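You operate a simulated robot arm through the tools that you are given. There is no shell and no other tool. Be economical: measure what you need, move in short steps, check, and stop when the job is done.

Carry out the task below with a simulated two-armed robot. There is one attempt and no reset: what you move stays moved.

TASK
Pick up the sauce bottle with a green cap with one hand, pass it to the other hand and put it on the worktop before the microwave. Set down upright: sauce bottle with a green cap.

It is judged by the outcome, as a careful person would: the job done as asked, and still so three seconds after it is handed in. It fails if anything else is knocked over, pushed out of place, dropped, spilled or broken. Lids that push on must go on centred and level and be pressed home; caps that screw on are set level and turned clockwise until they are tight.

THE ROBOT
Two 7-joint arms with two-finger parallel grippers on one trunk, on a base that drives. Base frame: it is fixed to the floor where the robot stands at the start and does not move with it; the origin is under the middle of the robot, x ahead of it, y to its left, z up. Readings come in cm, degrees, newtons and seconds.
The left shoulder is at the start at [5, 16.1, 114.8], the right one opposite. With the tool pointing down near the work surface each hand reaches from about 18 to 68 cm from the robot's upright axis, wherever it stands, measured 20 degrees to its own side. Places, roughly: worktop before the microwave (16x51 cm) [-56, -38, 92]. Payload 3.43 kg a hand.
The TCP of each hand is the grasp point between the finger pads, 3 cm short of the fingertips. In the tool frame z runs along the fingers and y along their closing line. Largest opening 9.4 cm; finger width 2.8, thickness 1; the body of the gripper, 5 by 9.6 cm, starts 5.5 cm behind the TCP.
Orientation is that of the tool frame in the base frame, as a unit quaternion [w, x, y, z]. With the fingers straight down and closing along the base's y, the tool's x points along the base's -x, its y along +y and its z along -z.

THE INTERFACE
- The arms move only by the tool send_rows. It takes "left_motion", "right_motion" or both (then of equal length, played together; a hand with none holds still); each is a list of rows, each a list of 7 numbers: the shift along the tool's x, y, z in cm, then the turn, a rotation vector about the tool's x, y, z in degrees, then the opening, from 0 (shut) to 1 (fully open). In form: [[tx, ty, tz, wx, wy, wz, grip], ...]. A call has 1 to 20 rows; each row shifts and turns the commanded pose from where the row before left it, along the tool's axes as they then stand. Rows are played at 5 a second. More than 5 cm and 8.6 degrees between two rows, or a gripper value outside its range, and nothing of the call is played. A pose out of reach is approached as far as the arm can. The call stops where the force on the tool passes 40 N (or 10 N more than at its start, if that is more) or the arm is blocked; 0.2 s more then pass. The fingers move at their own pace (about 4.5 cm/s each) and stop on an object; they squeeze with about 37 N. The grip force told is the motor's: it shows also when the fingers shut on nothing. Time passes only in rows, and 0.2 s behind the last, so rows that do not move let the fingers close. The reply holds the time, the measured pose of the TCP, the force on the tool along the base axes, the opening and the grip force, in the units named above and with some noise, with the torque about the TCP (base axes, N m) and any sound that the robot's microphone picked up.
- Cameras (640 x 400 px; columns grow to the right, rows downward): "scene" is now at [5.59, -9, 131.33]; the picture's right is [-0.99, -0.17, 0.00], its down [-0.02, 0.12, -0.99] and it looks along [0.17, -0.98, -0.12] (base axes); focal length 214 px, centre (320, 200). "left" rides on the left gripper at [7.6, -1.4, -10.2] in its tool frame; the picture's right is [0.18, 0.98, 0.00], its down [-0.75, 0.14, -0.64] and it looks along [-0.63, 0.12, 0.77] (tool axes); focal length 243 px, centre (320, 200). "right" rides on the right gripper at [7.6, 1.4, -10.3] in its tool frame; the picture's right is [-0.18, 0.98, 0.00], its down [-0.75, -0.14, -0.64] and it looks along [-0.63, -0.12, 0.77] (tool axes); focal length 243 px, centre (320, 200). There is no depth. A picture from a camera that has moved, and an enlarged one, comes with that camera's place and axes in the base frame and with its lens.
- camera(camera): a new picture of that camera. No time passes.
- lift_body(by): slides the trunk up (or, below 0, down) by that many cm; the arms and the scene camera ride with it, the base frame stays. It gives what a move gives, with no picture.
- roll_base(legs): drives the robot by 1 to 6 legs, each [ahead, left, turn to the left] in cm, cm and degrees, along the robot's own axes; the way and the turn of a leg run together, so that a leg with both is an arc; at most 150 cm and 180 degrees a leg. The arms and the cameras ride along, it lands a little off, and it stops where it bumps. It gives what a move gives.
- aim_head(pan, tilt): turns the head with the scene camera to pan (to the left, within 80 degrees either way) and tilt (down, from -29 to 69), counted from straight ahead of the robot. It gives what a move gives.
- inspect(camera, box): a new picture of the part [left, top, right, bottom] of that camera's present view, enlarged. No time passes.
- hand_in(): hands the job in; it is judged then, once.

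Work in short steps. Places have to be worked out from the pictures, the camera data and where the tool is seen: move nearer, look again, correct. Check each grasp and each placing, and mend what went wrong. You have 120 turns and 88 pictures in all, those below and enlarged ones among them. Open the grippers and draw the arms clear of the work before you hand the job in, unless the task says otherwise; then end with one line.

The tools are called after "Call:" as name(argument=value, ...) on one line, values as JSON. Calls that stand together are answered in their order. send_rows: Moves the arms, as the interface text tells. Its arguments: {"type":"object","properties":{"left_motion":{"type":"array","items":{"type":"array","items":{"type":"number"}}},"right_motion":{"type":"array","items":{"type":"array","items":{"type":"number"}}}},"required":[]} The other tools are called the same way: lift_body (by) slides the trunk up or down; roll_base (legs) drives the base; aim_head (pan, tilt) turns the head that bears the scene camera; camera (camera) takes a picture; inspect (camera, box) takes an enlarged picture of a part of a camera's view; hand_in () hands the job in.

At the start:

```text
time_s: 0.0
left_eef_pos: [28.32, -0.91, 128.67]
left_tool_rot: [0.0, -0.001, 1.0, -0.001]
left_contact_force: [-1.1, -0.3, 0.7]
left_wrist_torque: [-0.01, 0.0, -0.01]
left_grip_width: 9.41
left_grasp_force: 0.0
right_eef_pos: [27.56, -30.32, 124.46]
right_tool_rot: [0.0, 0.0, 1.0, 0.001]
right_contact_force: [-0.9, 0.1, 1.1]
right_wrist_torque: [-0.02, 0.03, 0.02]
right_grip_width: 9.4
right_grasp_force: 0.0
trunk travel left (down, up): [-17.5, 9.2]
robot x, y, heading: [-0.14, 0.17, -0.1]
head pan, tilt: [-80.2, 6.9]
```

scene: 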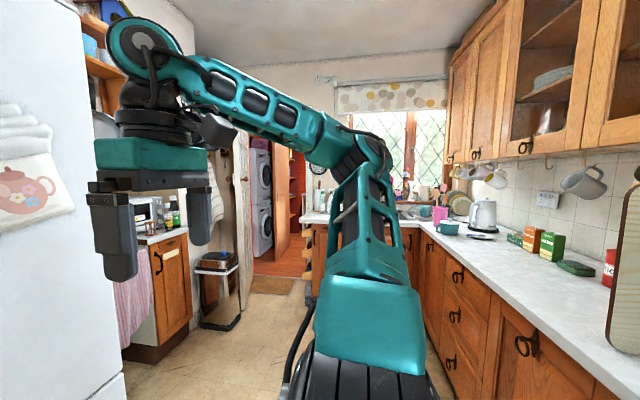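
right: 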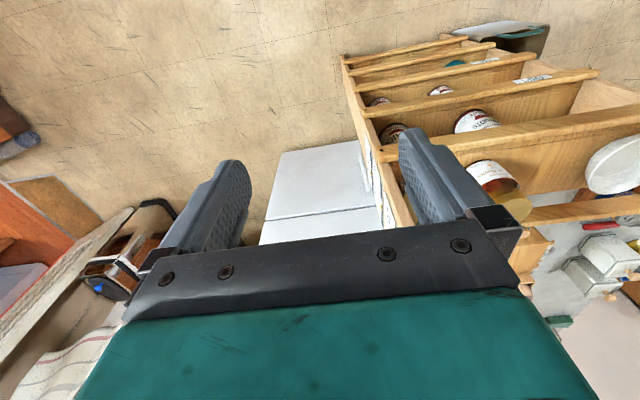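
left: 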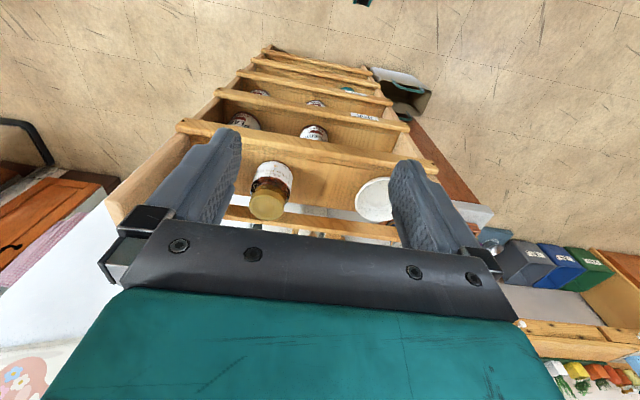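

I'll look closer at the scene where bottles seem to stand near the left counter, and at the far counter.

Call:
inspect(camera="scene", box=[110, 170, 250, 260])

Call:
inspect(camera="scene", box=[380, 160, 640, 300])

Call:
aim_head(pan=0, tilt=25)

```text
4.44 times, centred on (180, 215) of scene
camera zoom: at [5.59, -9.0, 131.33], right [-0.99, -0.17, 0.0], down [-0.02, 0.12, -0.99], along [0.17, -0.98, -0.12], focal length 953 px, centre (942, 133)
```

zoom: 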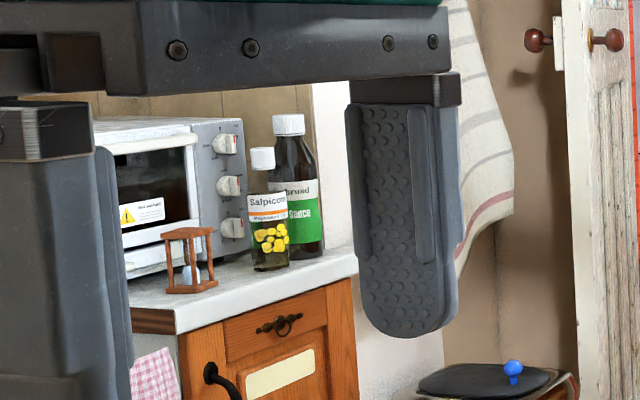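

```text
2.46 times, centred on (510, 230) of scene
camera zoom: at [5.59, -9.0, 131.33], right [-0.99, -0.17, 0.0], down [-0.02, 0.12, -0.99], along [0.17, -0.98, -0.12], focal length 528 px, centre (-148, 126)
```

zoom: 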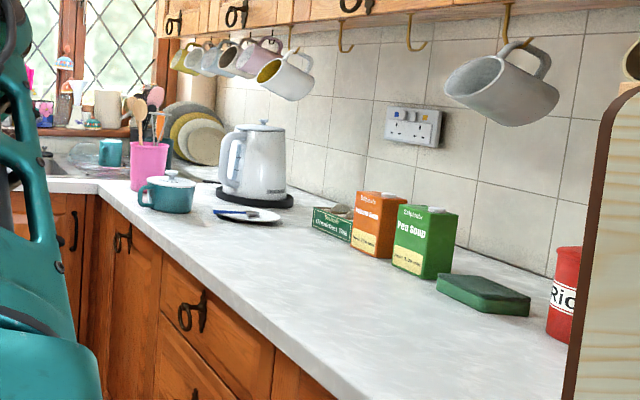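

```text
time_s: 1.5
left_eef_pos: [28.35, -0.81, 128.54]
left_tool_rot: [0.0, -0.001, 1.0, -0.002]
left_contact_force: [-0.5, -0.9, -0.3]
left_wrist_torque: [-0.01, 0.03, 0.02]
left_grip_width: 9.39
left_grasp_force: 0.1
right_eef_pos: [27.52, -30.37, 124.5]
right_tool_rot: [0.0, -0.001, 1.0, 0.001]
right_contact_force: [0.3, -0.2, -0.3]
right_wrist_torque: [0.02, 0.0, 0.01]
right_grip_width: 9.41
right_grasp_force: 0.0
trunk travel left (down, up): [-17.5, 9.2]
robot x, y, heading: [-0.28, -0.2, 0.3]
head pan, tilt: [0.0, 25.0]
```

Call:
camera(camera="scene")

Call:
aim_head(pan=75, tilt=25)

Call:
camera(camera="scene")

```text
82 pictures are left
camera scene: at [13.23, 0.09, 128.4], right [0.0, -1.0, 0.0], down [-0.42, 0.0, -0.91], along [0.91, 0.0, -0.42], focal length 214 px, centre (320, 200)
```

scene: 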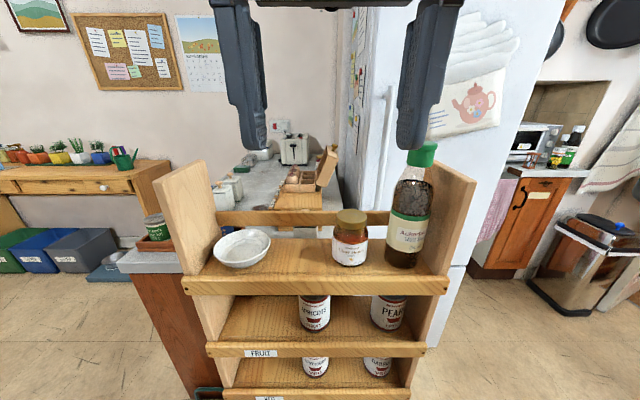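

```text
time_s: 3.0
left_eef_pos: [28.48, -0.84, 128.65]
left_tool_rot: [0.0, -0.002, 1.0, -0.001]
left_contact_force: [1.0, -0.3, 0.0]
left_wrist_torque: [0.02, 0.03, 0.03]
left_grip_width: 9.42
left_grasp_force: 0.1
right_eef_pos: [27.58, -30.37, 124.57]
right_tool_rot: [0.0, -0.002, 1.0, 0.0]
right_contact_force: [0.2, 0.9, 0.0]
right_wrist_torque: [-0.02, -0.02, 0.01]
right_grip_width: 9.41
right_grasp_force: 0.2
trunk travel left (down, up): [-17.5, 9.2]
robot x, y, heading: [0.34, -0.11, 0.2]
head pan, tilt: [75.0, 25.0]
```

```text
81 pictures are left
camera scene: at [6.41, 9.0, 128.39], right [0.97, -0.26, 0.0], down [-0.11, -0.41, -0.91], along [0.24, 0.88, -0.42], focal length 214 px, centre (320, 200)
```

scene: 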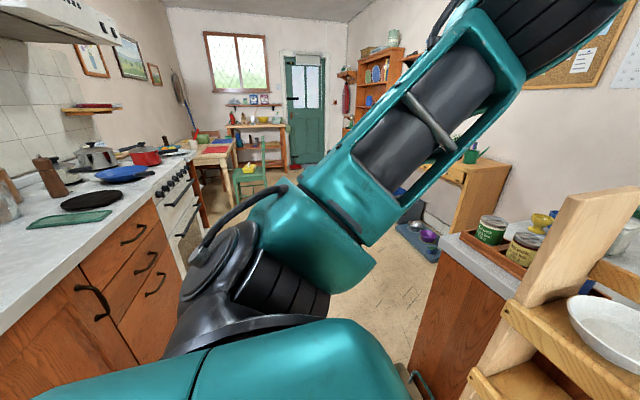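

The target stands on the shelf's top board, at the right: roughly (47, -16), from z≈99 to 122. I aim the head at it, move the left hand out of the way and look closer.

Call:
send_rows(left_motion=[[0, 4, -1, 0, 0, 0, 1], [0, 4, -1, 0, 0, 0, 1], [0, 4, 0, 0, 0, 0, 1], [0, 4, 0, 0, 0, 0, 1]])

Call:
aim_head(pan=-20, tilt=25)

Call:
camera(camera="scene")

Call:
camera(camera="left")

```text
time_s: 4.0
left_eef_pos: [28.19, 15.18, 130.44]
left_tool_rot: [0.0, 0.0, 1.0, -0.002]
left_contact_force: [0.3, 0.5, -0.4]
left_wrist_torque: [0.0, 0.01, 0.0]
left_grip_width: 9.4
left_grasp_force: 0.1
right_eef_pos: [27.44, -30.2, 124.65]
right_tool_rot: [0.0, -0.001, 1.0, -0.001]
right_contact_force: [0.1, -0.2, 0.4]
right_wrist_torque: [0.0, -0.02, 0.0]
right_grip_width: 9.38
right_grasp_force: 0.0
trunk travel left (down, up): [-17.5, 9.2]
robot x, y, heading: [-0.14, 0.16, 0.0]
head pan, tilt: [75.0, 25.0]
```

```text
time_s: 5.7
left_eef_pos: [28.14, 14.92, 130.47]
left_tool_rot: [0.0, -0.001, 1.0, -0.001]
left_contact_force: [0.1, 0.2, 0.1]
left_wrist_torque: [0.03, 0.01, 0.0]
left_grip_width: 9.38
left_grasp_force: 0.0
right_eef_pos: [27.57, -30.26, 124.58]
right_tool_rot: [0.0, -0.001, 1.0, 0.001]
right_contact_force: [0.7, -0.2, -0.4]
right_wrist_torque: [0.04, -0.01, 0.0]
right_grip_width: 9.42
right_grasp_force: 0.0
trunk travel left (down, up): [-17.5, 9.2]
robot x, y, heading: [0.1, 0.07, 0.2]
head pan, tilt: [-20.0, 25.0]
```

```text
80 pictures are left
camera scene: at [12.68, -3.04, 128.39], right [-0.34, -0.94, 0.0], down [-0.4, 0.14, -0.91], along [0.85, -0.31, -0.42], focal length 214 px, centre (320, 200)
```

scene: 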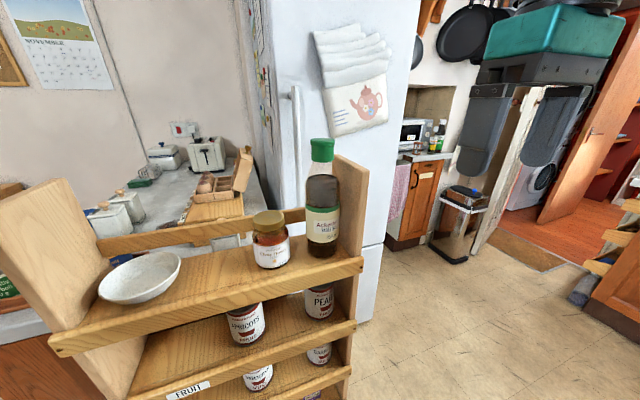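

```text
79 pictures are left
camera left: at [20.41, 13.56, 140.81], right [-0.19, 0.98, 0.0], down [0.75, 0.14, 0.64], along [0.63, 0.12, -0.77], focal length 243 px, centre (320, 200)
```

left: 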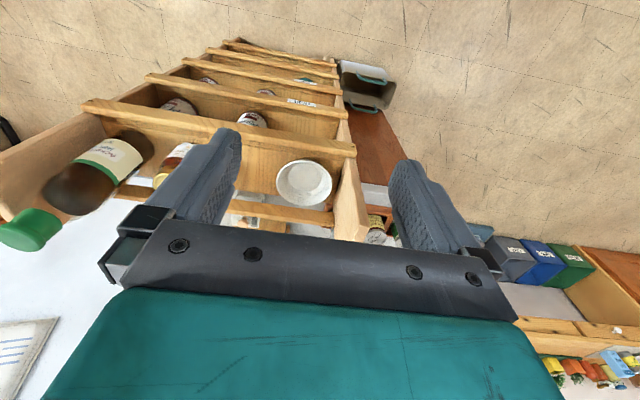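

Triangulated from both pictures, the cap's top is at about (47, -16, 122.4), with a cap width of about 4 cm. I raise the right hand and bring it over the cap at a safe height.

Call:
send_rows(right_motion=[[0, 0, -3, 0, 0, 0, 0.75], [0, 0, -3, 0, 0, 0, 0.75], [-3.3, 2.4, 0, 0, 0, 0, 0.75], [-3.3, 2.4, 0, 0, 0, 0, 0.75], [-3.3, 2.4, 0, 0, 0, 0, 0.75], [-3.3, 2.4, 0, 0, 0, 0, 0.75], [-3.2, 2.4, 0, 0, 0, 0, 0.75], [-3.2, 2.4, 0, 0, 0, 0, 0.75], [0, 0, 0, 0, 0, 0, 0.75]])

Call:
camera(camera="right")

Call:
camera(camera="scene")

```text
time_s: 7.7
left_eef_pos: [28.1, 15.04, 130.61]
left_tool_rot: [0.0, -0.001, 1.0, -0.002]
left_contact_force: [-0.9, -0.1, -0.5]
left_wrist_torque: [0.0, 0.01, 0.0]
left_grip_width: 9.42
left_grasp_force: 0.1
right_eef_pos: [43.46, -19.34, 127.2]
right_tool_rot: [0.001, 0.0, 1.0, 0.001]
right_contact_force: [-1.1, -0.5, -0.3]
right_wrist_torque: [0.01, -0.01, -0.01]
right_grip_width: 7.02
right_grasp_force: 0.1
right hand out of reach, approached as far as the arm can: row 7, 8
trunk travel left (down, up): [-17.5, 9.2]
robot x, y, heading: [-0.22, -0.26, -0.1]
head pan, tilt: [-20.0, 25.0]
```

```text
78 pictures are left
camera right: at [35.61, -18.02, 137.39], right [0.18, 0.98, 0.0], down [0.75, -0.14, 0.64], along [0.63, -0.12, -0.77], focal length 243 px, centre (320, 200)
```

right: 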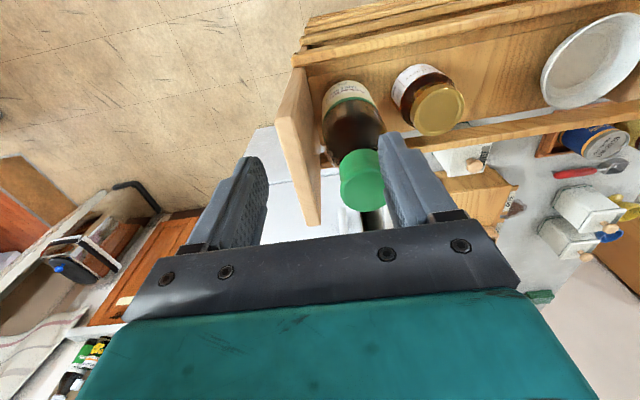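

```text
77 pictures are left
camera scene: at [12.64, -3.05, 128.4], right [-0.34, -0.94, 0.0], down [-0.4, 0.14, -0.91], along [0.85, -0.31, -0.42], focal length 214 px, centre (320, 200)
```

scene: 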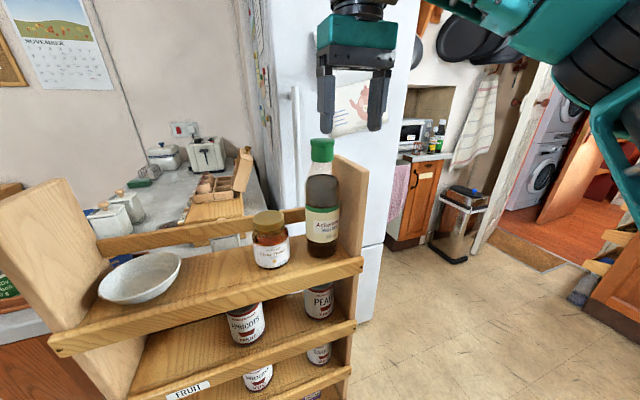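

The hand ran out of reach at this height. Raising the trunk brings it closer, and the right camera confirms the cap near (47.3, -16.3).

Call:
lift_body(by=9)

```text
time_s: 9.0
left_eef_pos: [28.15, 14.96, 139.43]
left_tool_rot: [0.0, 0.0, 1.0, -0.001]
left_contact_force: [-0.8, 0.2, 1.0]
left_wrist_torque: [0.0, 0.02, 0.02]
left_grip_width: 9.42
left_grasp_force: 0.1
right_eef_pos: [43.41, -19.51, 136.28]
right_tool_rot: [0.0, 0.0, 1.0, 0.002]
right_contact_force: [1.3, 0.2, 0.5]
right_wrist_torque: [0.02, 0.02, -0.02]
right_grip_width: 7.05
right_grasp_force: 0.1
trunk travel left (down, up): [-26.5, 0.2]
robot x, y, heading: [0.22, 0.22, 0.1]
head pan, tilt: [-20.0, 25.0]
```

I lower the hand again to about z=128 and read where it ends up.

Call:
send_rows(right_motion=[[0, 0, 4, 0, 0, 0, 0.75], [0, 0, 4, 0, 0, 0, 0.75], [0, 0, 0, 0, 0, 0, 0.75]])

```text
time_s: 9.8
left_eef_pos: [28.25, 15.01, 139.42]
left_tool_rot: [0.0, -0.001, 1.0, -0.001]
left_contact_force: [0.5, 0.0, 0.2]
left_wrist_torque: [0.01, -0.01, 0.02]
left_grip_width: 9.41
left_grasp_force: 0.1
right_eef_pos: [43.52, -19.25, 127.99]
right_tool_rot: [0.0, -0.001, 1.0, 0.0]
right_contact_force: [0.1, 0.3, 0.4]
right_wrist_torque: [0.04, 0.03, 0.02]
right_grip_width: 7.07
right_grasp_force: 0.0
trunk travel left (down, up): [-26.5, 0.2]
robot x, y, heading: [0.18, 0.12, -0.1]
head pan, tilt: [-20.0, 25.0]
```

Now over the cap: +3.8 in x, +3.0 in y.

Call:
send_rows(right_motion=[[-1.9, 1.5, 0, 0, 0, 0, 0.75], [-1.9, 1.5, 0, 0, 0, 0, 0.75], [0, 0, 0, 0, 0, 0, 0.75]])

Call:
camera(camera="right")

Call:
inspect(camera="scene", box=[230, 60, 470, 280])

```text
time_s: 10.6
left_eef_pos: [28.17, 15.0, 139.4]
left_tool_rot: [0.0, 0.0, 1.0, 0.0]
left_contact_force: [0.0, 0.6, 0.2]
left_wrist_torque: [-0.02, -0.02, 0.01]
left_grip_width: 9.37
left_grasp_force: 0.0
right_eef_pos: [46.28, -17.0, 128.19]
right_tool_rot: [0.0, 0.0, 1.0, 0.001]
right_contact_force: [0.0, -0.2, 0.0]
right_wrist_torque: [0.01, 0.02, 0.01]
right_grip_width: 7.02
right_grasp_force: 0.0
right hand out of reach, approached as far as the arm can: row 2
trunk travel left (down, up): [-26.5, 0.2]
robot x, y, heading: [0.07, -0.36, -0.2]
head pan, tilt: [-20.0, 25.0]
```

```text
76 pictures are left
camera right: at [38.46, -15.6, 138.39], right [0.18, 0.98, 0.0], down [0.75, -0.14, 0.64], along [0.63, -0.12, -0.77], focal length 243 px, centre (320, 200)
```

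right: 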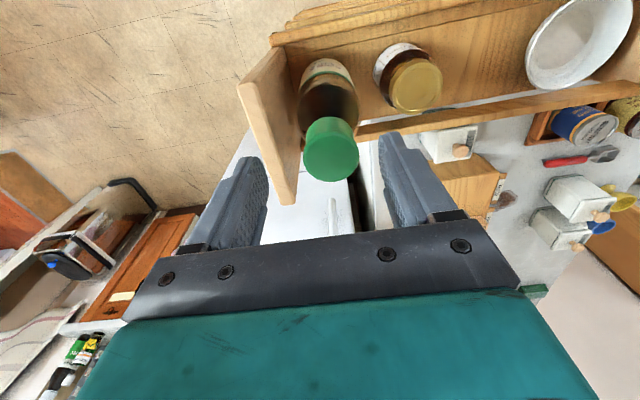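

```text
1.82 times, centred on (350, 170) of scene
camera zoom: at [12.68, -3.02, 137.4], right [-0.34, -0.94, 0.0], down [-0.4, 0.14, -0.91], along [0.85, -0.31, -0.42], focal length 390 px, centre (266, 254)
```

zoom: 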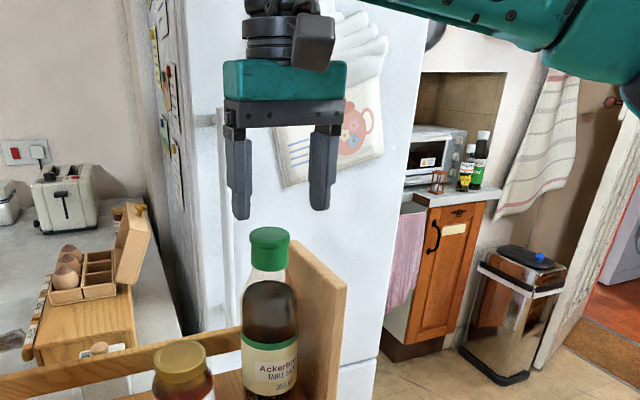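

Both views put the cap's axis at (47.5, -16.3). The hand is at its reach limit, so I drive 3 cm ahead, with the fingers still above the cap.

Call:
roll_base(legs=[[3, 0, 0]])

```text
time_s: 11.4
left_eef_pos: [31.28, 15.11, 139.4]
left_tool_rot: [0.0, 0.0, 1.0, -0.001]
left_contact_force: [0.4, 0.2, -1.0]
left_wrist_torque: [0.01, 0.0, 0.03]
left_grip_width: 9.4
left_grasp_force: 0.0
right_eef_pos: [49.42, -16.97, 128.17]
right_tool_rot: [0.0, -0.001, 1.0, 0.0]
right_contact_force: [-0.6, 0.3, 0.0]
right_wrist_torque: [0.01, 0.03, 0.01]
right_grip_width: 7.05
right_grasp_force: 0.2
trunk travel left (down, up): [-26.5, 0.2]
robot x, y, heading: [3.09, 0.28, -0.1]
head pan, tilt: [-20.0, 25.0]
```

Centre the hand over the cap and check from the right camera and scene before descending.

Call:
send_rows(right_motion=[[1.9, 0.7, 0, 0, 0, 0, 0.75], [0, 0, 1.5, 0, 0, 0, 0.75], [0, 0, 0, 0, 0, 0, 0.75]])

Call:
camera(camera="right")

Call:
inspect(camera="scene", box=[230, 100, 430, 260])

```text
time_s: 12.2
left_eef_pos: [31.06, 14.92, 139.42]
left_tool_rot: [0.0, -0.001, 1.0, 0.0]
left_contact_force: [-0.4, 0.6, 0.2]
left_wrist_torque: [0.03, -0.01, 0.02]
left_grip_width: 9.4
left_grasp_force: 0.1
right_eef_pos: [47.05, -16.35, 126.68]
right_tool_rot: [0.0, 0.0, 1.0, 0.001]
right_contact_force: [-0.5, 0.8, -0.2]
right_wrist_torque: [-0.01, 0.04, -0.01]
right_grip_width: 7.08
right_grasp_force: 0.0
trunk travel left (down, up): [-26.5, 0.2]
robot x, y, heading: [2.9, 0.42, -0.2]
head pan, tilt: [-20.0, 25.0]
```

```text
74 pictures are left
camera right: at [39.38, -14.99, 136.91], right [0.18, 0.98, 0.0], down [0.75, -0.14, 0.64], along [0.63, -0.12, -0.77], focal length 243 px, centre (320, 200)
```

right: 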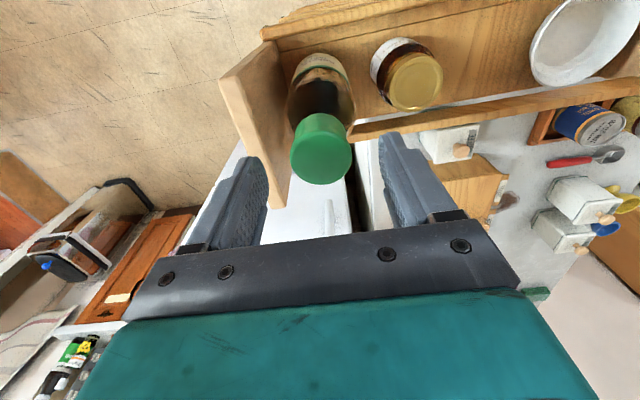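

```text
2.50 times, centred on (330, 180) of scene
camera zoom: at [15.63, -3.04, 137.4], right [-0.34, -0.94, 0.0], down [-0.4, 0.14, -0.91], along [0.85, -0.31, -0.42], focal length 536 px, centre (295, 250)
```

zoom: 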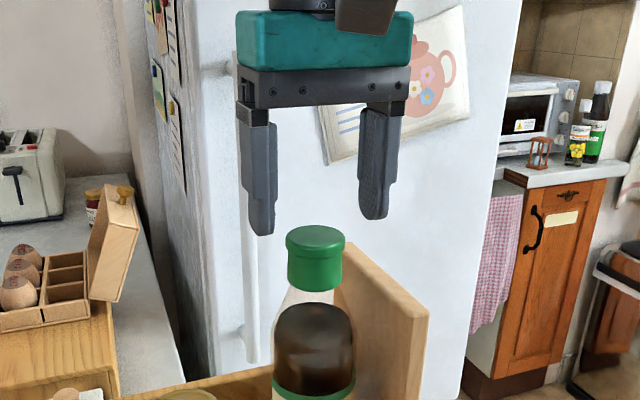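

Cap axis measured at (46.9, -16.4), directly under the hand. To keep clear of the shelf's side panel (inner face y≈-21.3), I narrow the opening to about 5.9 cm and descend to TCP z≈120.6, watching force.

Call:
send_rows(right_motion=[[0, 0, 0, 0, 0, 0, 0.63], [0, 0, 1.5, 0, 0, 0, 0.63], [0, 0, 1.5, 0, 0, 0, 0.63], [0, 0, 1.5, 0, 0, 0, 0.63], [0, 0, 1.5, 0, 0, 0, 0.63], [0, 0, 0, 0, 0, 0, 0.63]])

Call:
inspect(camera="scene", box=[230, 100, 430, 260])

Call:
camera(camera="right")

```text
time_s: 13.6
left_eef_pos: [31.1, 14.99, 139.39]
left_tool_rot: [0.0, 0.0, 1.0, 0.0]
left_contact_force: [0.2, 0.4, 0.3]
left_wrist_torque: [0.0, -0.01, -0.02]
left_grip_width: 9.41
left_grasp_force: 0.1
right_eef_pos: [47.32, -16.36, 120.78]
right_tool_rot: [0.0, 0.0, 1.0, 0.0]
right_contact_force: [-0.5, 0.5, 0.2]
right_wrist_torque: [-0.01, 0.03, -0.02]
right_grip_width: 5.91
right_grasp_force: 0.0
trunk travel left (down, up): [-26.5, 0.2]
robot x, y, heading: [2.85, 0.0, -0.0]
head pan, tilt: [-20.0, 25.0]
```

```text
2.50 times, centred on (330, 180) of scene
camera zoom: at [15.66, -3.05, 137.4], right [-0.34, -0.94, 0.0], down [-0.4, 0.14, -0.91], along [0.85, -0.31, -0.42], focal length 536 px, centre (295, 250)
```

zoom: 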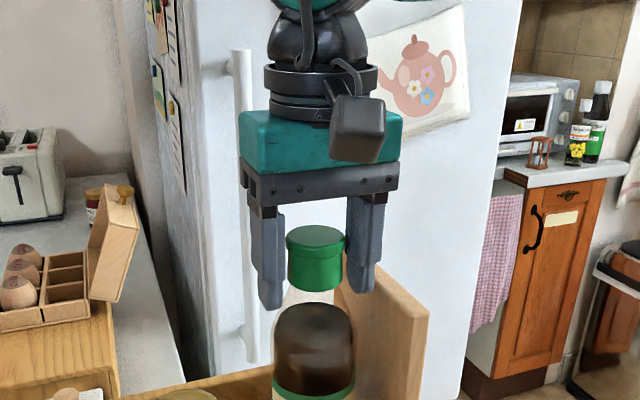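

```text
71 pictures are left
camera right: at [39.6, -14.95, 131.02], right [0.18, 0.98, 0.0], down [0.75, -0.14, 0.64], along [0.63, -0.12, -0.77], focal length 243 px, centre (320, 200)
```

right: 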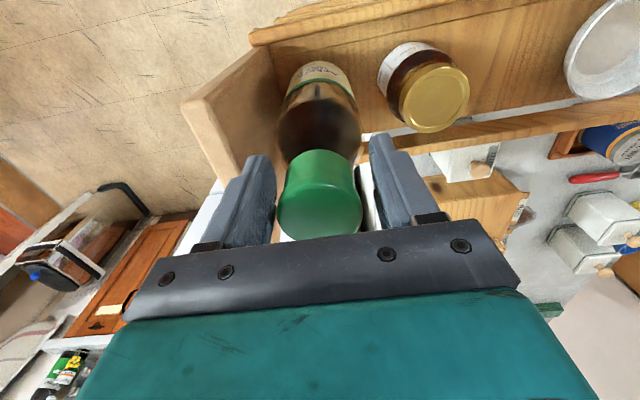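

The cap sits centred between the fingers. Close the gripper and give it time.

Call:
send_rows(right_motion=[[0.2, 0, 0, 0, 0, 0, 0.3], [0, 0, 0, 0, 0, 0, 0.0], [0, 0, 0, 0, 0, 0, 0.0], [0, 0, 0, 0, 0, 0, 0.0]])

Call:
camera(camera="right")

```text
time_s: 14.6
left_eef_pos: [31.22, 15.09, 139.51]
left_tool_rot: [0.0, -0.001, 1.0, -0.001]
left_contact_force: [0.4, 0.8, -0.3]
left_wrist_torque: [0.01, 0.0, 0.0]
left_grip_width: 9.39
left_grasp_force: 0.0
right_eef_pos: [47.23, -16.35, 120.82]
right_tool_rot: [0.0, -0.001, 1.0, 0.001]
right_contact_force: [1.0, -1.0, 0.1]
right_wrist_torque: [-0.09, -0.14, -0.04]
right_grip_width: 4.6
right_grasp_force: 37.3
trunk travel left (down, up): [-26.5, 0.2]
robot x, y, heading: [2.78, -0.26, 0.1]
head pan, tilt: [-20.0, 25.0]
```

```text
70 pictures are left
camera right: at [39.38, -14.95, 131.01], right [0.18, 0.98, 0.0], down [0.75, -0.14, 0.64], along [0.63, -0.12, -0.77], focal length 243 px, centre (320, 200)
```

right: 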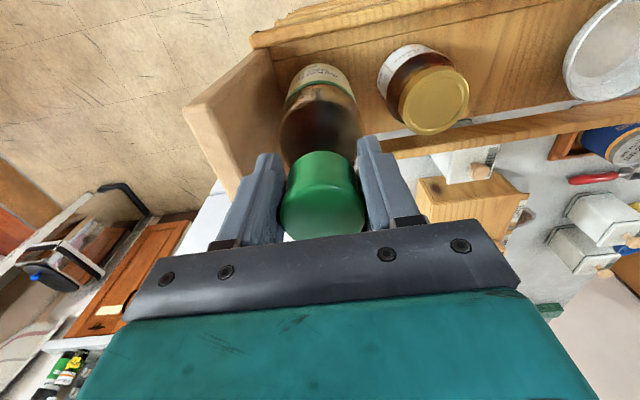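

Gripped at 4.6 cm width with full force. Lift straight up a bit, and check.

Call:
send_rows(right_motion=[[0, 0, -1, 0, 0, 0, 0], [0, 0, -2, 0, 0, 0, 0], [0, 0, -2, 0, 0, 0, 0], [0, 0, -2, 0, 0, 0, 0], [1, 0, -1, 0, 0, 0, 0], [0, 0, 0, 0, 0, 0, 0]])

Call:
camera(camera="scene")

```text
time_s: 16.0
left_eef_pos: [31.21, 15.1, 139.42]
left_tool_rot: [-0.001, -0.001, 1.0, -0.001]
left_contact_force: [0.1, -0.7, 0.7]
left_wrist_torque: [-0.03, -0.02, 0.0]
left_grip_width: 9.41
left_grasp_force: 0.0
right_eef_pos: [46.32, -16.27, 128.57]
right_tool_rot: [0.0, -0.002, 1.0, 0.001]
right_contact_force: [0.5, -0.1, -5.9]
right_wrist_torque: [0.01, 0.04, 0.01]
right_grip_width: 4.56
right_grasp_force: 37.4
trunk travel left (down, up): [-26.5, 0.2]
robot x, y, heading: [3.09, 0.36, 0.1]
head pan, tilt: [-20.0, 25.0]
```

```text
69 pictures are left
camera scene: at [15.77, -3.07, 137.38], right [-0.34, -0.94, 0.0], down [-0.4, 0.14, -0.91], along [0.85, -0.31, -0.42], focal length 214 px, centre (320, 200)
```

scene: 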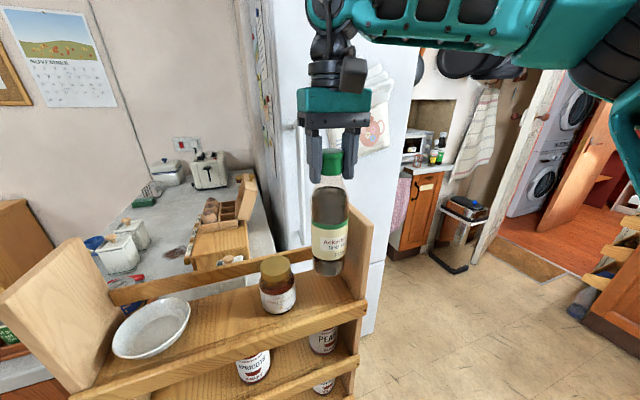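

The bottle is lifted (about 0.6 kg), hanging level. Retract it clear of the shelf.

Call:
send_rows(right_motion=[[3, 0, -0.5, 0, 0, 0, 0], [3, 0, -0.5, 0, 0, 0, 0], [3, 0, -0.5, 0, 0, 0, 0], [3, 0, 0, 0, 0, 0, 0], [0, 0, 0, 0, 0, 0, 0]])

Call:
roll_base(legs=[[-13, 0, 0]])

Call:
aim_head(pan=-78, tilt=35)

Call:
camera(camera="scene")

```text
time_s: 17.2
left_eef_pos: [31.32, 14.89, 139.42]
left_tool_rot: [0.0, 0.0, 1.0, -0.001]
left_contact_force: [0.1, 0.3, -0.1]
left_wrist_torque: [-0.01, 0.0, 0.0]
left_grip_width: 9.42
left_grasp_force: 0.1
right_eef_pos: [34.11, -16.21, 130.19]
right_tool_rot: [0.0, 0.0, 1.0, 0.001]
right_contact_force: [0.3, -0.5, -6.1]
right_wrist_torque: [-0.03, 0.07, -0.01]
right_grip_width: 4.55
right_grasp_force: 36.5
trunk travel left (down, up): [-26.5, 0.2]
robot x, y, heading: [2.71, 0.17, 0.1]
head pan, tilt: [-20.0, 25.0]
```

```text
time_s: 18.5
left_eef_pos: [18.25, 15.0, 139.38]
left_tool_rot: [0.0, 0.0, 1.0, -0.001]
left_contact_force: [-0.3, 0.7, -0.2]
left_wrist_torque: [0.01, -0.02, 0.01]
left_grip_width: 9.42
left_grasp_force: 0.1
right_eef_pos: [21.2, -16.28, 130.14]
right_tool_rot: [-0.001, 0.0, 1.0, 0.001]
right_contact_force: [-0.8, -0.1, -6.1]
right_wrist_torque: [0.02, 0.04, 0.0]
right_grip_width: 4.57
right_grasp_force: 36.8
trunk travel left (down, up): [-26.5, 0.2]
robot x, y, heading: [-9.77, -0.03, -0.0]
head pan, tilt: [-20.0, 25.0]
```

```text
time_s: 19.8
left_eef_pos: [18.35, 14.93, 139.45]
left_tool_rot: [0.0, 0.0, 1.0, -0.001]
left_contact_force: [-0.1, 0.2, -0.2]
left_wrist_torque: [-0.01, 0.01, 0.0]
left_grip_width: 9.39
left_grasp_force: 0.1
right_eef_pos: [21.34, -16.34, 130.15]
right_tool_rot: [0.0, 0.0, 1.0, 0.002]
right_contact_force: [0.2, -0.2, -6.5]
right_wrist_torque: [0.02, 0.03, 0.02]
right_grip_width: 4.55
right_grasp_force: 37.5
trunk travel left (down, up): [-26.5, 0.2]
robot x, y, heading: [-9.83, 0.24, -0.2]
head pan, tilt: [-78.0, 35.0]
```

```text
68 pictures are left
camera scene: at [-3.99, -8.53, 135.81], right [-0.98, -0.21, 0.0], down [-0.12, 0.56, -0.82], along [0.17, -0.8, -0.57], focal length 214 px, centre (320, 200)
```

scene: 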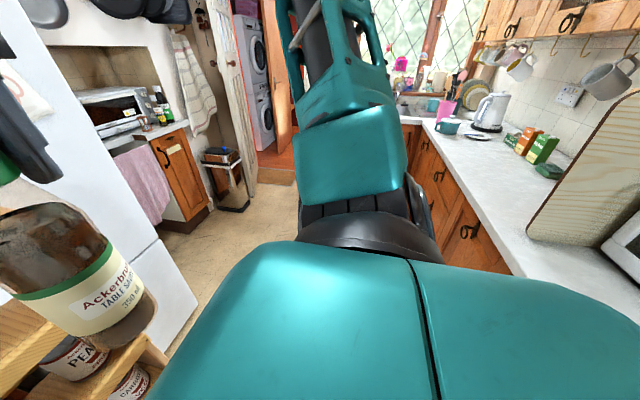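

The bottle is clear. I back off a little more, then extend the right hand so the left hand has room to grip the bottle's body from the side.

Call:
roll_base(legs=[[-8, 0, 0]])

Call:
send_rows(right_motion=[[-3, -0.5, 0.5, 0, 0, 0, 0], [-3, -0.5, 0.5, 0, 0, 0, 0], [-3, -0.5, 0.5, 0, 0, 0, 0], [-2, 0, 0.5, 0, 0, 0, 0], [0, 0, 0, 0, 0, 0, 0]])

Call:
aim_head(pan=-15, tilt=25)

Call:
camera(camera="scene")

```text
time_s: 21.0
left_eef_pos: [11.18, 14.97, 139.46]
left_tool_rot: [0.0, 0.0, 1.0, -0.002]
left_contact_force: [0.2, -0.4, -1.2]
left_wrist_torque: [-0.02, 0.02, -0.03]
left_grip_width: 9.38
left_grasp_force: 0.1
right_eef_pos: [14.21, -16.29, 129.97]
right_tool_rot: [-0.002, 0.002, 1.0, 0.0]
right_contact_force: [0.5, 0.4, -6.8]
right_wrist_torque: [-0.01, 0.08, -0.02]
right_grip_width: 4.59
right_grasp_force: 36.5
trunk travel left (down, up): [-26.5, 0.2]
robot x, y, heading: [-16.9, 0.06, -0.5]
head pan, tilt: [-78.0, 35.0]
stopped in leg 1: the robot was blocked; the commanded pose is now the measured one
```

```text
time_s: 22.2
left_eef_pos: [11.08, 14.84, 139.59]
left_tool_rot: [0.001, 0.001, 1.0, -0.002]
left_contact_force: [-0.2, 0.0, 0.1]
left_wrist_torque: [-0.01, 0.03, -0.02]
left_grip_width: 9.4
left_grasp_force: 0.1
right_eef_pos: [24.96, -17.84, 128.13]
right_tool_rot: [0.0, 0.0, 1.0, 0.001]
right_contact_force: [-0.1, -0.3, -6.8]
right_wrist_torque: [0.02, 0.02, -0.04]
right_grip_width: 4.58
right_grasp_force: 36.8
trunk travel left (down, up): [-26.5, 0.2]
robot x, y, heading: [-17.11, 0.09, -0.2]
head pan, tilt: [-78.0, 35.0]
```

```text
time_s: 23.5
left_eef_pos: [11.08, 14.93, 139.44]
left_tool_rot: [0.001, 0.001, 1.0, -0.001]
left_contact_force: [-0.1, 0.7, 0.4]
left_wrist_torque: [-0.02, 0.0, -0.01]
left_grip_width: 9.4
left_grasp_force: 0.1
right_eef_pos: [25.0, -17.91, 128.16]
right_tool_rot: [-0.001, 0.0, 1.0, 0.001]
right_contact_force: [0.0, 0.4, -5.6]
right_wrist_torque: [0.04, 0.06, 0.01]
right_grip_width: 4.57
right_grasp_force: 36.9
trunk travel left (down, up): [-26.5, 0.2]
robot x, y, heading: [-16.95, 0.1, -0.1]
head pan, tilt: [-15.0, 25.0]
```

```text
67 pictures are left
camera scene: at [-4.19, -2.33, 137.39], right [-0.26, -0.97, 0.0], down [-0.41, 0.11, -0.91], along [0.87, -0.24, -0.42], focal length 214 px, centre (320, 200)
```

scene: 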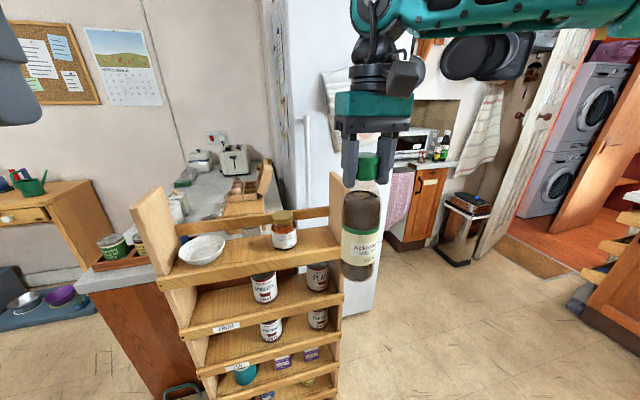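

The base touched the counter behind (it stops at x≈-17), useful to know. The bottle hangs at (25, -17.9), z 106–130. Now I turn the left hand: yaw 55° to the right and pitch so that it points 30° below level, well away from the bottle.

Call:
send_rows(left_motion=[[-4, 0, 0, 0, 0, 0, 1], [-4, 0, 0, 0, 0, 0, 1], [0, 0, 0, 0, 0, 7.86, 1], [0, 0, 0, 0, 0, 7.86, 1], [0, 0, 0, 0, 0, 7.86, 1], [0, 0, 0, 0, 0, 7.86, 1], [0, 0, 0, 0, 0, 7.86, 1], [0, 0, 0, 0, 0, 7.86, 1], [0, 0, 0, 0, 0, 7.84, 1], [0, 0, 0, 0, -7.5, 0, 1], [0, 0, 0, 0, -7.5, 0, 1], [0, 0, 0, 0, -7.5, 0, 1], [0, 0, 0, 0, -7.5, 0, 1], [0, 0, 0, 0, -7.5, 0, 1], [0, 0, 0, 0, -7.5, 0, 1], [0, 0, 0, 0, -7.5, 0, 1], [0, 0, 0, 0, -7.5, 0, 1], [0, 0, 0, 0, 0, 0, 1]])

Call:
camera(camera="scene")

Call:
camera(camera="left")

```text
time_s: 27.3
left_eef_pos: [18.73, 14.54, 139.11]
left_tool_rot: [0.445, 0.401, 0.767, -0.233]
left_contact_force: [0.2, -0.7, -0.4]
left_wrist_torque: [-0.03, 0.02, -0.04]
left_grip_width: 9.4
left_grasp_force: 0.2
left hand out of reach, approached as far as the arm can: row 9
right_eef_pos: [24.96, -17.84, 128.27]
right_tool_rot: [0.0, 0.0, 1.0, 0.001]
right_contact_force: [-0.4, -0.9, -5.7]
right_wrist_torque: [0.0, 0.04, -0.03]
right_grip_width: 4.54
right_grasp_force: 37.2
trunk travel left (down, up): [-26.5, 0.2]
robot x, y, heading: [-17.54, -0.35, -0.2]
head pan, tilt: [-15.0, 25.0]
```

```text
66 pictures are left
camera scene: at [-4.18, -2.35, 137.39], right [-0.26, -0.97, 0.0], down [-0.41, 0.11, -0.91], along [0.87, -0.24, -0.42], focal length 214 px, centre (320, 200)
```

scene: 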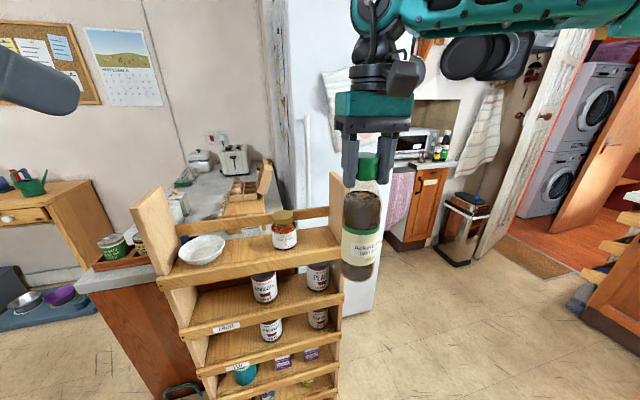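

```text
65 pictures are left
camera left: at [10.14, 24.1, 137.65], right [0.75, 0.64, -0.16], down [0.01, 0.23, 0.97], along [0.66, -0.74, 0.17], focal length 243 px, centre (320, 200)
```

left: 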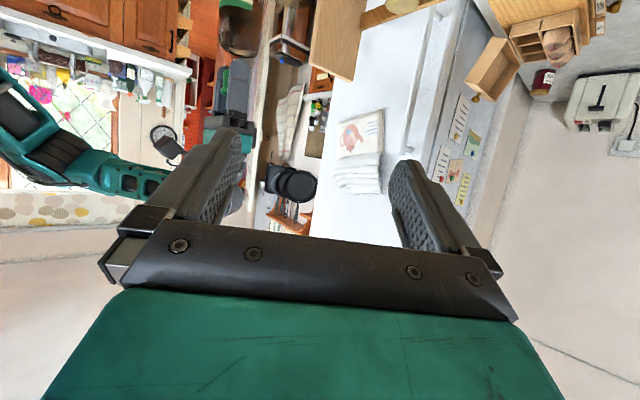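

The left tool now points along (0.50, -0.71, -0.50) with its closing line level. I move it to a pre-grasp point 13 cm back from the bottle's body.

Call:
send_rows(left_motion=[[0.74, -1.66, 3.15, 0, 0, 0, 1], [0.74, -1.66, 3.15, 0, 0, 0, 1], [0.74, -1.66, 3.15, 0, 0, 0, 1], [0.74, -1.66, 3.15, 0, 0, 0, 1], [0.74, -1.66, 3.15, 0, 0, 0, 1], [0.74, -1.66, 3.15, 0, 0, 0, 1], [0.74, -1.66, 3.15, 0, 0, 0, 1], [0.74, -1.66, 3.15, 0, 0, 0, 1], [0, 0, 0, 0, 0, 0, 1]])

Call:
camera(camera="scene")

Call:
camera(camera="left")

```text
time_s: 29.3
left_eef_pos: [18.81, -8.39, 121.34]
left_tool_rot: [0.445, 0.4, 0.767, -0.233]
left_contact_force: [-0.3, 0.9, 0.9]
left_wrist_torque: [0.02, 0.0, -0.01]
left_grip_width: 9.37
left_grasp_force: 0.2
right_eef_pos: [25.01, -17.65, 128.24]
right_tool_rot: [0.0, 0.001, 1.0, 0.001]
right_contact_force: [0.0, -1.0, -5.8]
right_wrist_torque: [0.01, 0.02, -0.02]
right_grip_width: 4.54
right_grasp_force: 37.1
trunk travel left (down, up): [-26.5, 0.2]
robot x, y, heading: [-17.2, -0.11, -0.3]
head pan, tilt: [-15.0, 25.0]
```

```text
64 pictures are left
camera scene: at [-4.2, -2.28, 137.39], right [-0.26, -0.97, 0.0], down [-0.41, 0.11, -0.91], along [0.87, -0.24, -0.42], focal length 214 px, centre (320, 200)
```

scene: 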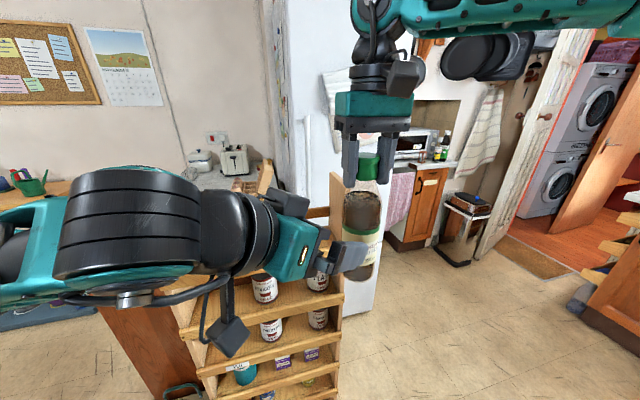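

```text
63 pictures are left
camera left: at [10.04, 1.18, 119.83], right [0.75, 0.64, -0.16], down [0.01, 0.23, 0.97], along [0.66, -0.74, 0.17], focal length 243 px, centre (320, 200)
```

left: 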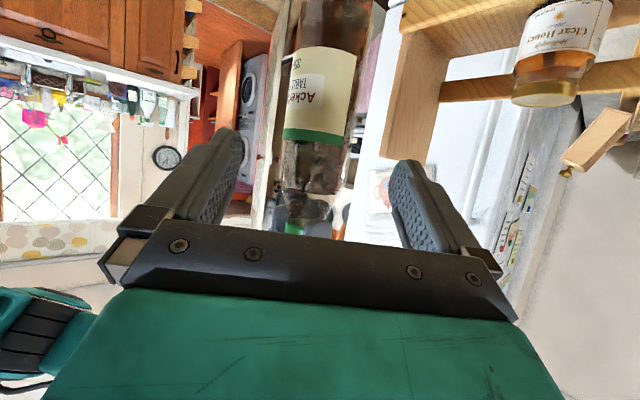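

The bottle (about 6.5 cm wide) is centred between the left fingers. Advance along the fingers in small steps to the grasp point.

Call:
send_rows(left_motion=[[0, 0, 2.6, 0, 0, 0, 1], [0, 0, 2.6, 0, 0, 0, 1], [0, 0, 2.6, 0, 0, 0, 1], [0, 0, 2.6, 0, 0, 0, 1], [0, 0, 0, 0, 0, 0, 1]])

Call:
camera(camera="left")

Call:
camera(camera="right")

```text
time_s: 30.5
left_eef_pos: [23.69, -15.93, 116.18]
left_tool_rot: [0.445, 0.4, 0.767, -0.231]
left_contact_force: [-0.5, 0.9, -1.1]
left_wrist_torque: [0.01, 0.0, 0.0]
left_grip_width: 9.41
left_grasp_force: 0.1
right_eef_pos: [24.99, -17.8, 128.16]
right_tool_rot: [-0.001, 0.0, 1.0, 0.001]
right_contact_force: [0.1, -0.3, -6.4]
right_wrist_torque: [0.01, 0.03, -0.01]
right_grip_width: 4.55
right_grasp_force: 37.0
trunk travel left (down, up): [-26.5, 0.2]
robot x, y, heading: [-17.36, -0.19, -0.0]
head pan, tilt: [-15.0, 25.0]
```

```text
62 pictures are left
camera left: at [15.15, -6.34, 114.83], right [0.75, 0.64, -0.16], down [0.01, 0.23, 0.97], along [0.66, -0.74, 0.17], focal length 243 px, centre (320, 200)
```

left: 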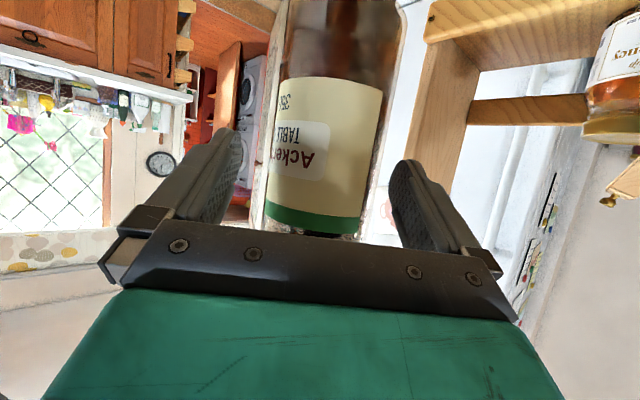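

```text
61 pictures are left
camera right: at [17.2, -16.38, 138.45], right [0.18, 0.98, 0.0], down [0.75, -0.14, 0.64], along [0.63, -0.12, -0.77], focal length 243 px, centre (320, 200)
```

right: 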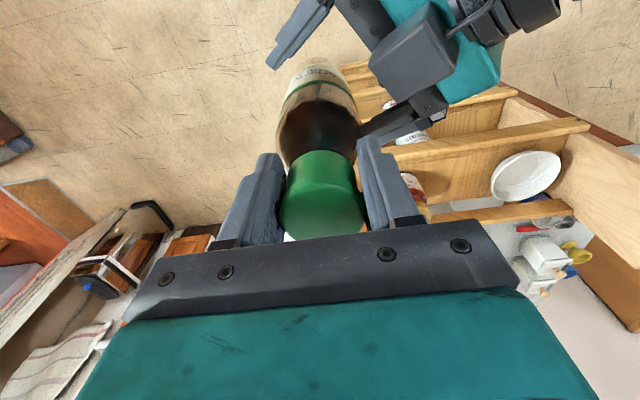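

Still centred. Advance the last 2.3 cm, then close the left gripper while the right still holds.

Call:
send_rows(left_motion=[[0, 0, 1.2, 0, 0, 0, 1], [0, 0, 1.1, 0, 0, 0, 1], [0, 0, 0, 0, 0, 0, 1], [0, 0, 0, 0, 0, 0, 0.75], [0, 0, 0, 0, 0, 0, 0.5], [0, 0, 0, 0, 0, 0, 0], [0, 0, 0, 0, 0, 0, 0], [0, 0, 0, 0, 0, 0, 0]])

Call:
camera(camera="left")

Call:
camera(camera="scene")

```text
time_s: 32.3
left_eef_pos: [25.02, -17.66, 114.96]
left_tool_rot: [0.444, 0.399, 0.769, -0.231]
left_contact_force: [12.4, 2.9, 0.1]
left_wrist_torque: [-0.28, 1.05, 0.18]
left_grip_width: 7.15
left_grasp_force: 37.0
right_eef_pos: [24.99, -17.81, 128.17]
right_tool_rot: [-0.001, 0.0, 1.0, 0.002]
right_contact_force: [-12.2, -4.1, -4.8]
right_wrist_torque: [-0.16, 0.61, -0.16]
right_grip_width: 4.54
right_grasp_force: 36.5
trunk travel left (down, up): [-26.5, 0.2]
robot x, y, heading: [-17.47, 0.26, -0.2]
head pan, tilt: [-15.0, 25.0]
```

```text
60 pictures are left
camera left: at [16.43, -8.05, 113.6], right [0.75, 0.64, -0.16], down [0.01, 0.23, 0.97], along [0.66, -0.73, 0.16], focal length 243 px, centre (320, 200)
```

left: 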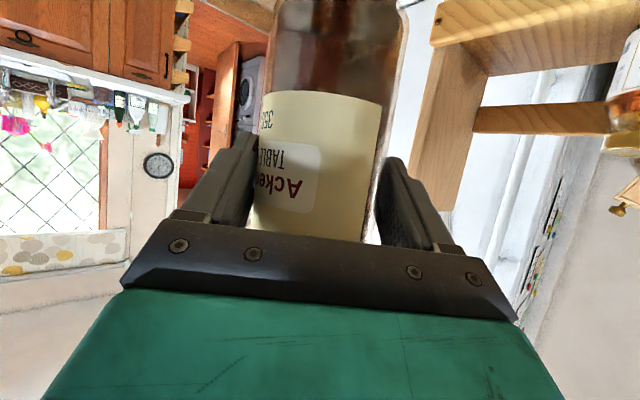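

```text
59 pictures are left
camera scene: at [-4.19, -2.32, 137.39], right [-0.26, -0.97, 0.0], down [-0.41, 0.11, -0.91], along [0.87, -0.24, -0.42], focal length 214 px, centre (320, 200)
```

scene: 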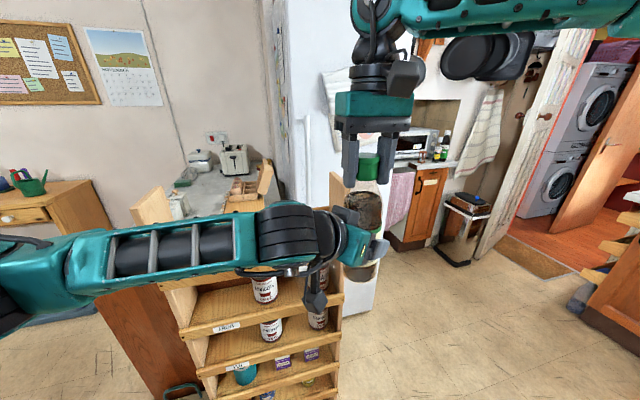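

Left hand holds the body (7.15 cm wide, 37 N). A sideways strain of about 12 N shows between the hands, so I ease the left hand slightly along its closing line before releasing.

Call:
send_rows(left_motion=[[0, 0.15, 0, 0, 0, 0, 0], [0, 0, 0, 0, 0, 0, 0]])

```text
time_s: 32.9
left_eef_pos: [25.1, -17.61, 115.04]
left_tool_rot: [0.443, 0.4, 0.768, -0.231]
left_contact_force: [10.7, -1.8, 0.3]
left_wrist_torque: [0.34, 0.93, 0.21]
left_grip_width: 7.11
left_grasp_force: 37.1
right_eef_pos: [25.01, -17.75, 128.21]
right_tool_rot: [-0.001, 0.0, 1.0, 0.001]
right_contact_force: [-10.3, 0.9, -3.9]
right_wrist_torque: [-0.02, 0.5, -0.11]
right_grip_width: 4.54
right_grasp_force: 36.8
trunk travel left (down, up): [-26.5, 0.2]
robot x, y, heading: [-17.31, 0.04, -0.1]
head pan, tilt: [-15.0, 25.0]
```

Call:
send_rows(right_motion=[[0.25, 0, 0, 0, 0, 0, 0], [0, 0, 0, 0, 0, 0, 0]])

```text
time_s: 33.5
left_eef_pos: [24.89, -17.73, 115.03]
left_tool_rot: [0.443, 0.404, 0.766, -0.233]
left_contact_force: [-2.9, 0.0, 0.4]
left_wrist_torque: [0.06, -0.9, 0.27]
left_grip_width: 7.13
left_grasp_force: 37.2
right_eef_pos: [24.9, -17.91, 128.31]
right_tool_rot: [0.002, 0.001, 1.0, 0.001]
right_contact_force: [3.1, 0.3, -0.8]
right_wrist_torque: [0.0, 0.52, -0.29]
right_grip_width: 4.56
right_grasp_force: 37.0
trunk travel left (down, up): [-26.5, 0.2]
robot x, y, heading: [-17.26, -0.05, -0.2]
head pan, tilt: [-15.0, 25.0]
```

The strain is relieved. Now the right hand opens gently and withdraws straight up and back while the left holds.

Call:
send_rows(right_motion=[[0, 0, 0, 0, 0, 0, 0.6], [0, 0, 0, 0, 0, 0, 0.75], [0, 0, 0, 0, 0, 0, 0.75], [0, 0, -1.5, 0, 0, 0, 0.75], [0, 0, -2, 0, 0, 0, 0.75], [0, 0, -2, 0, 0, 0, 0.75], [0, 0, -1, 0, 0, 0, 0.75], [0, 0, 0, 0, 0, 0, 0.75]])

Call:
camera(camera="scene")

```text
time_s: 35.3
left_eef_pos: [24.93, -17.57, 114.96]
left_tool_rot: [0.444, 0.4, 0.768, -0.231]
left_contact_force: [0.2, 0.4, 1.1]
left_wrist_torque: [0.03, 0.04, 0.02]
left_grip_width: 7.12
left_grasp_force: 36.9
right_eef_pos: [24.65, -17.9, 134.53]
right_tool_rot: [0.0, 0.001, 1.0, 0.001]
right_contact_force: [-0.1, 0.4, -0.7]
right_wrist_torque: [0.01, -0.01, -0.01]
right_grip_width: 7.05
right_grasp_force: 0.0
trunk travel left (down, up): [-26.5, 0.2]
robot x, y, heading: [-16.8, 0.04, 0.1]
head pan, tilt: [-15.0, 25.0]
```

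```text
58 pictures are left
camera scene: at [-4.2, -2.32, 137.39], right [-0.26, -0.97, 0.0], down [-0.41, 0.11, -0.91], along [0.87, -0.24, -0.42], focal length 214 px, centre (320, 200)
```

scene: 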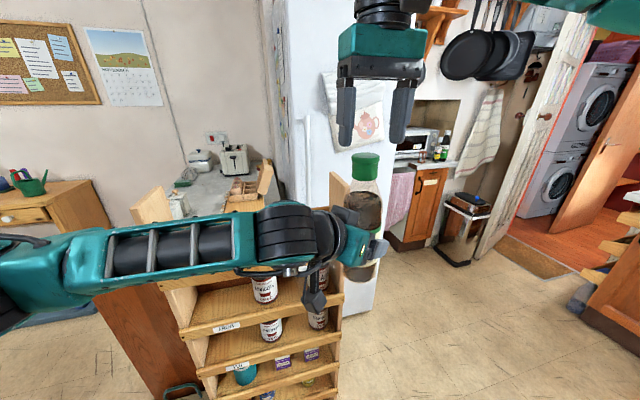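

The transfer worked: the left hand alone holds the bottle upright. I move the right hand up and aside and then look at the worktop region behind.

Call:
send_rows(right_motion=[[0, -3, -1, 0, 0, 0, 0.75], [1, -4, -1, 0, 0, 0, 0.75], [3, -3, 0, 0, 0, 0, 0.75], [3, -3, 0, 0, 0, 0, 0.75], [4, -1, 0, 0, 0, 0, 0.75], [4, 0, 0, 0, 0, 0, 0.75], [0, 0, 0, 0, 0, 0, 0.75]])

Call:
roll_base(legs=[[3, 0, 0], [0, -75, 0]])

Call:
camera(camera="scene")

```text
time_s: 36.9
left_eef_pos: [25.08, -17.51, 114.95]
left_tool_rot: [0.444, 0.4, 0.768, -0.232]
left_contact_force: [-0.6, 0.2, -1.0]
left_wrist_torque: [0.03, 0.01, -0.01]
left_grip_width: 7.13
left_grasp_force: 37.1
right_eef_pos: [9.67, -31.89, 136.41]
right_tool_rot: [-0.001, 0.0, 1.0, 0.0]
right_contact_force: [0.4, 0.2, -0.3]
right_wrist_torque: [-0.01, 0.01, -0.01]
right_grip_width: 7.07
right_grasp_force: 0.1
trunk travel left (down, up): [-26.5, 0.2]
robot x, y, heading: [-17.66, 0.15, -0.3]
head pan, tilt: [-15.0, 25.0]
```

```text
time_s: 44.3
left_eef_pos: [28.28, -91.69, 115.0]
left_tool_rot: [0.444, 0.398, 0.769, -0.23]
left_contact_force: [-0.7, 0.0, -7.2]
left_wrist_torque: [0.04, 0.04, -0.01]
left_grip_width: 7.13
left_grasp_force: 36.9
right_eef_pos: [12.94, -106.08, 136.5]
right_tool_rot: [0.0, -0.004, 1.0, 0.001]
right_contact_force: [0.5, 1.0, 0.4]
right_wrist_torque: [0.01, 0.0, 0.0]
right_grip_width: 7.04
right_grasp_force: 0.0
trunk travel left (down, up): [-26.5, 0.2]
robot x, y, heading: [-14.19, -74.29, 0.0]
head pan, tilt: [-15.0, 25.0]
```

```text
57 pictures are left
camera scene: at [-1.1, -76.65, 137.39], right [-0.26, -0.97, 0.0], down [-0.41, 0.11, -0.91], along [0.88, -0.23, -0.42], focal length 214 px, centre (320, 200)
```

scene: 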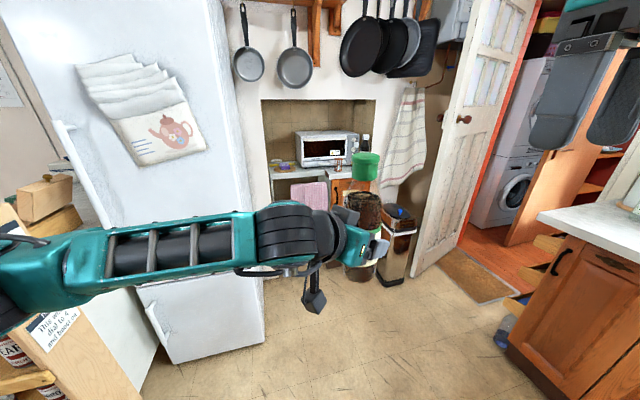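

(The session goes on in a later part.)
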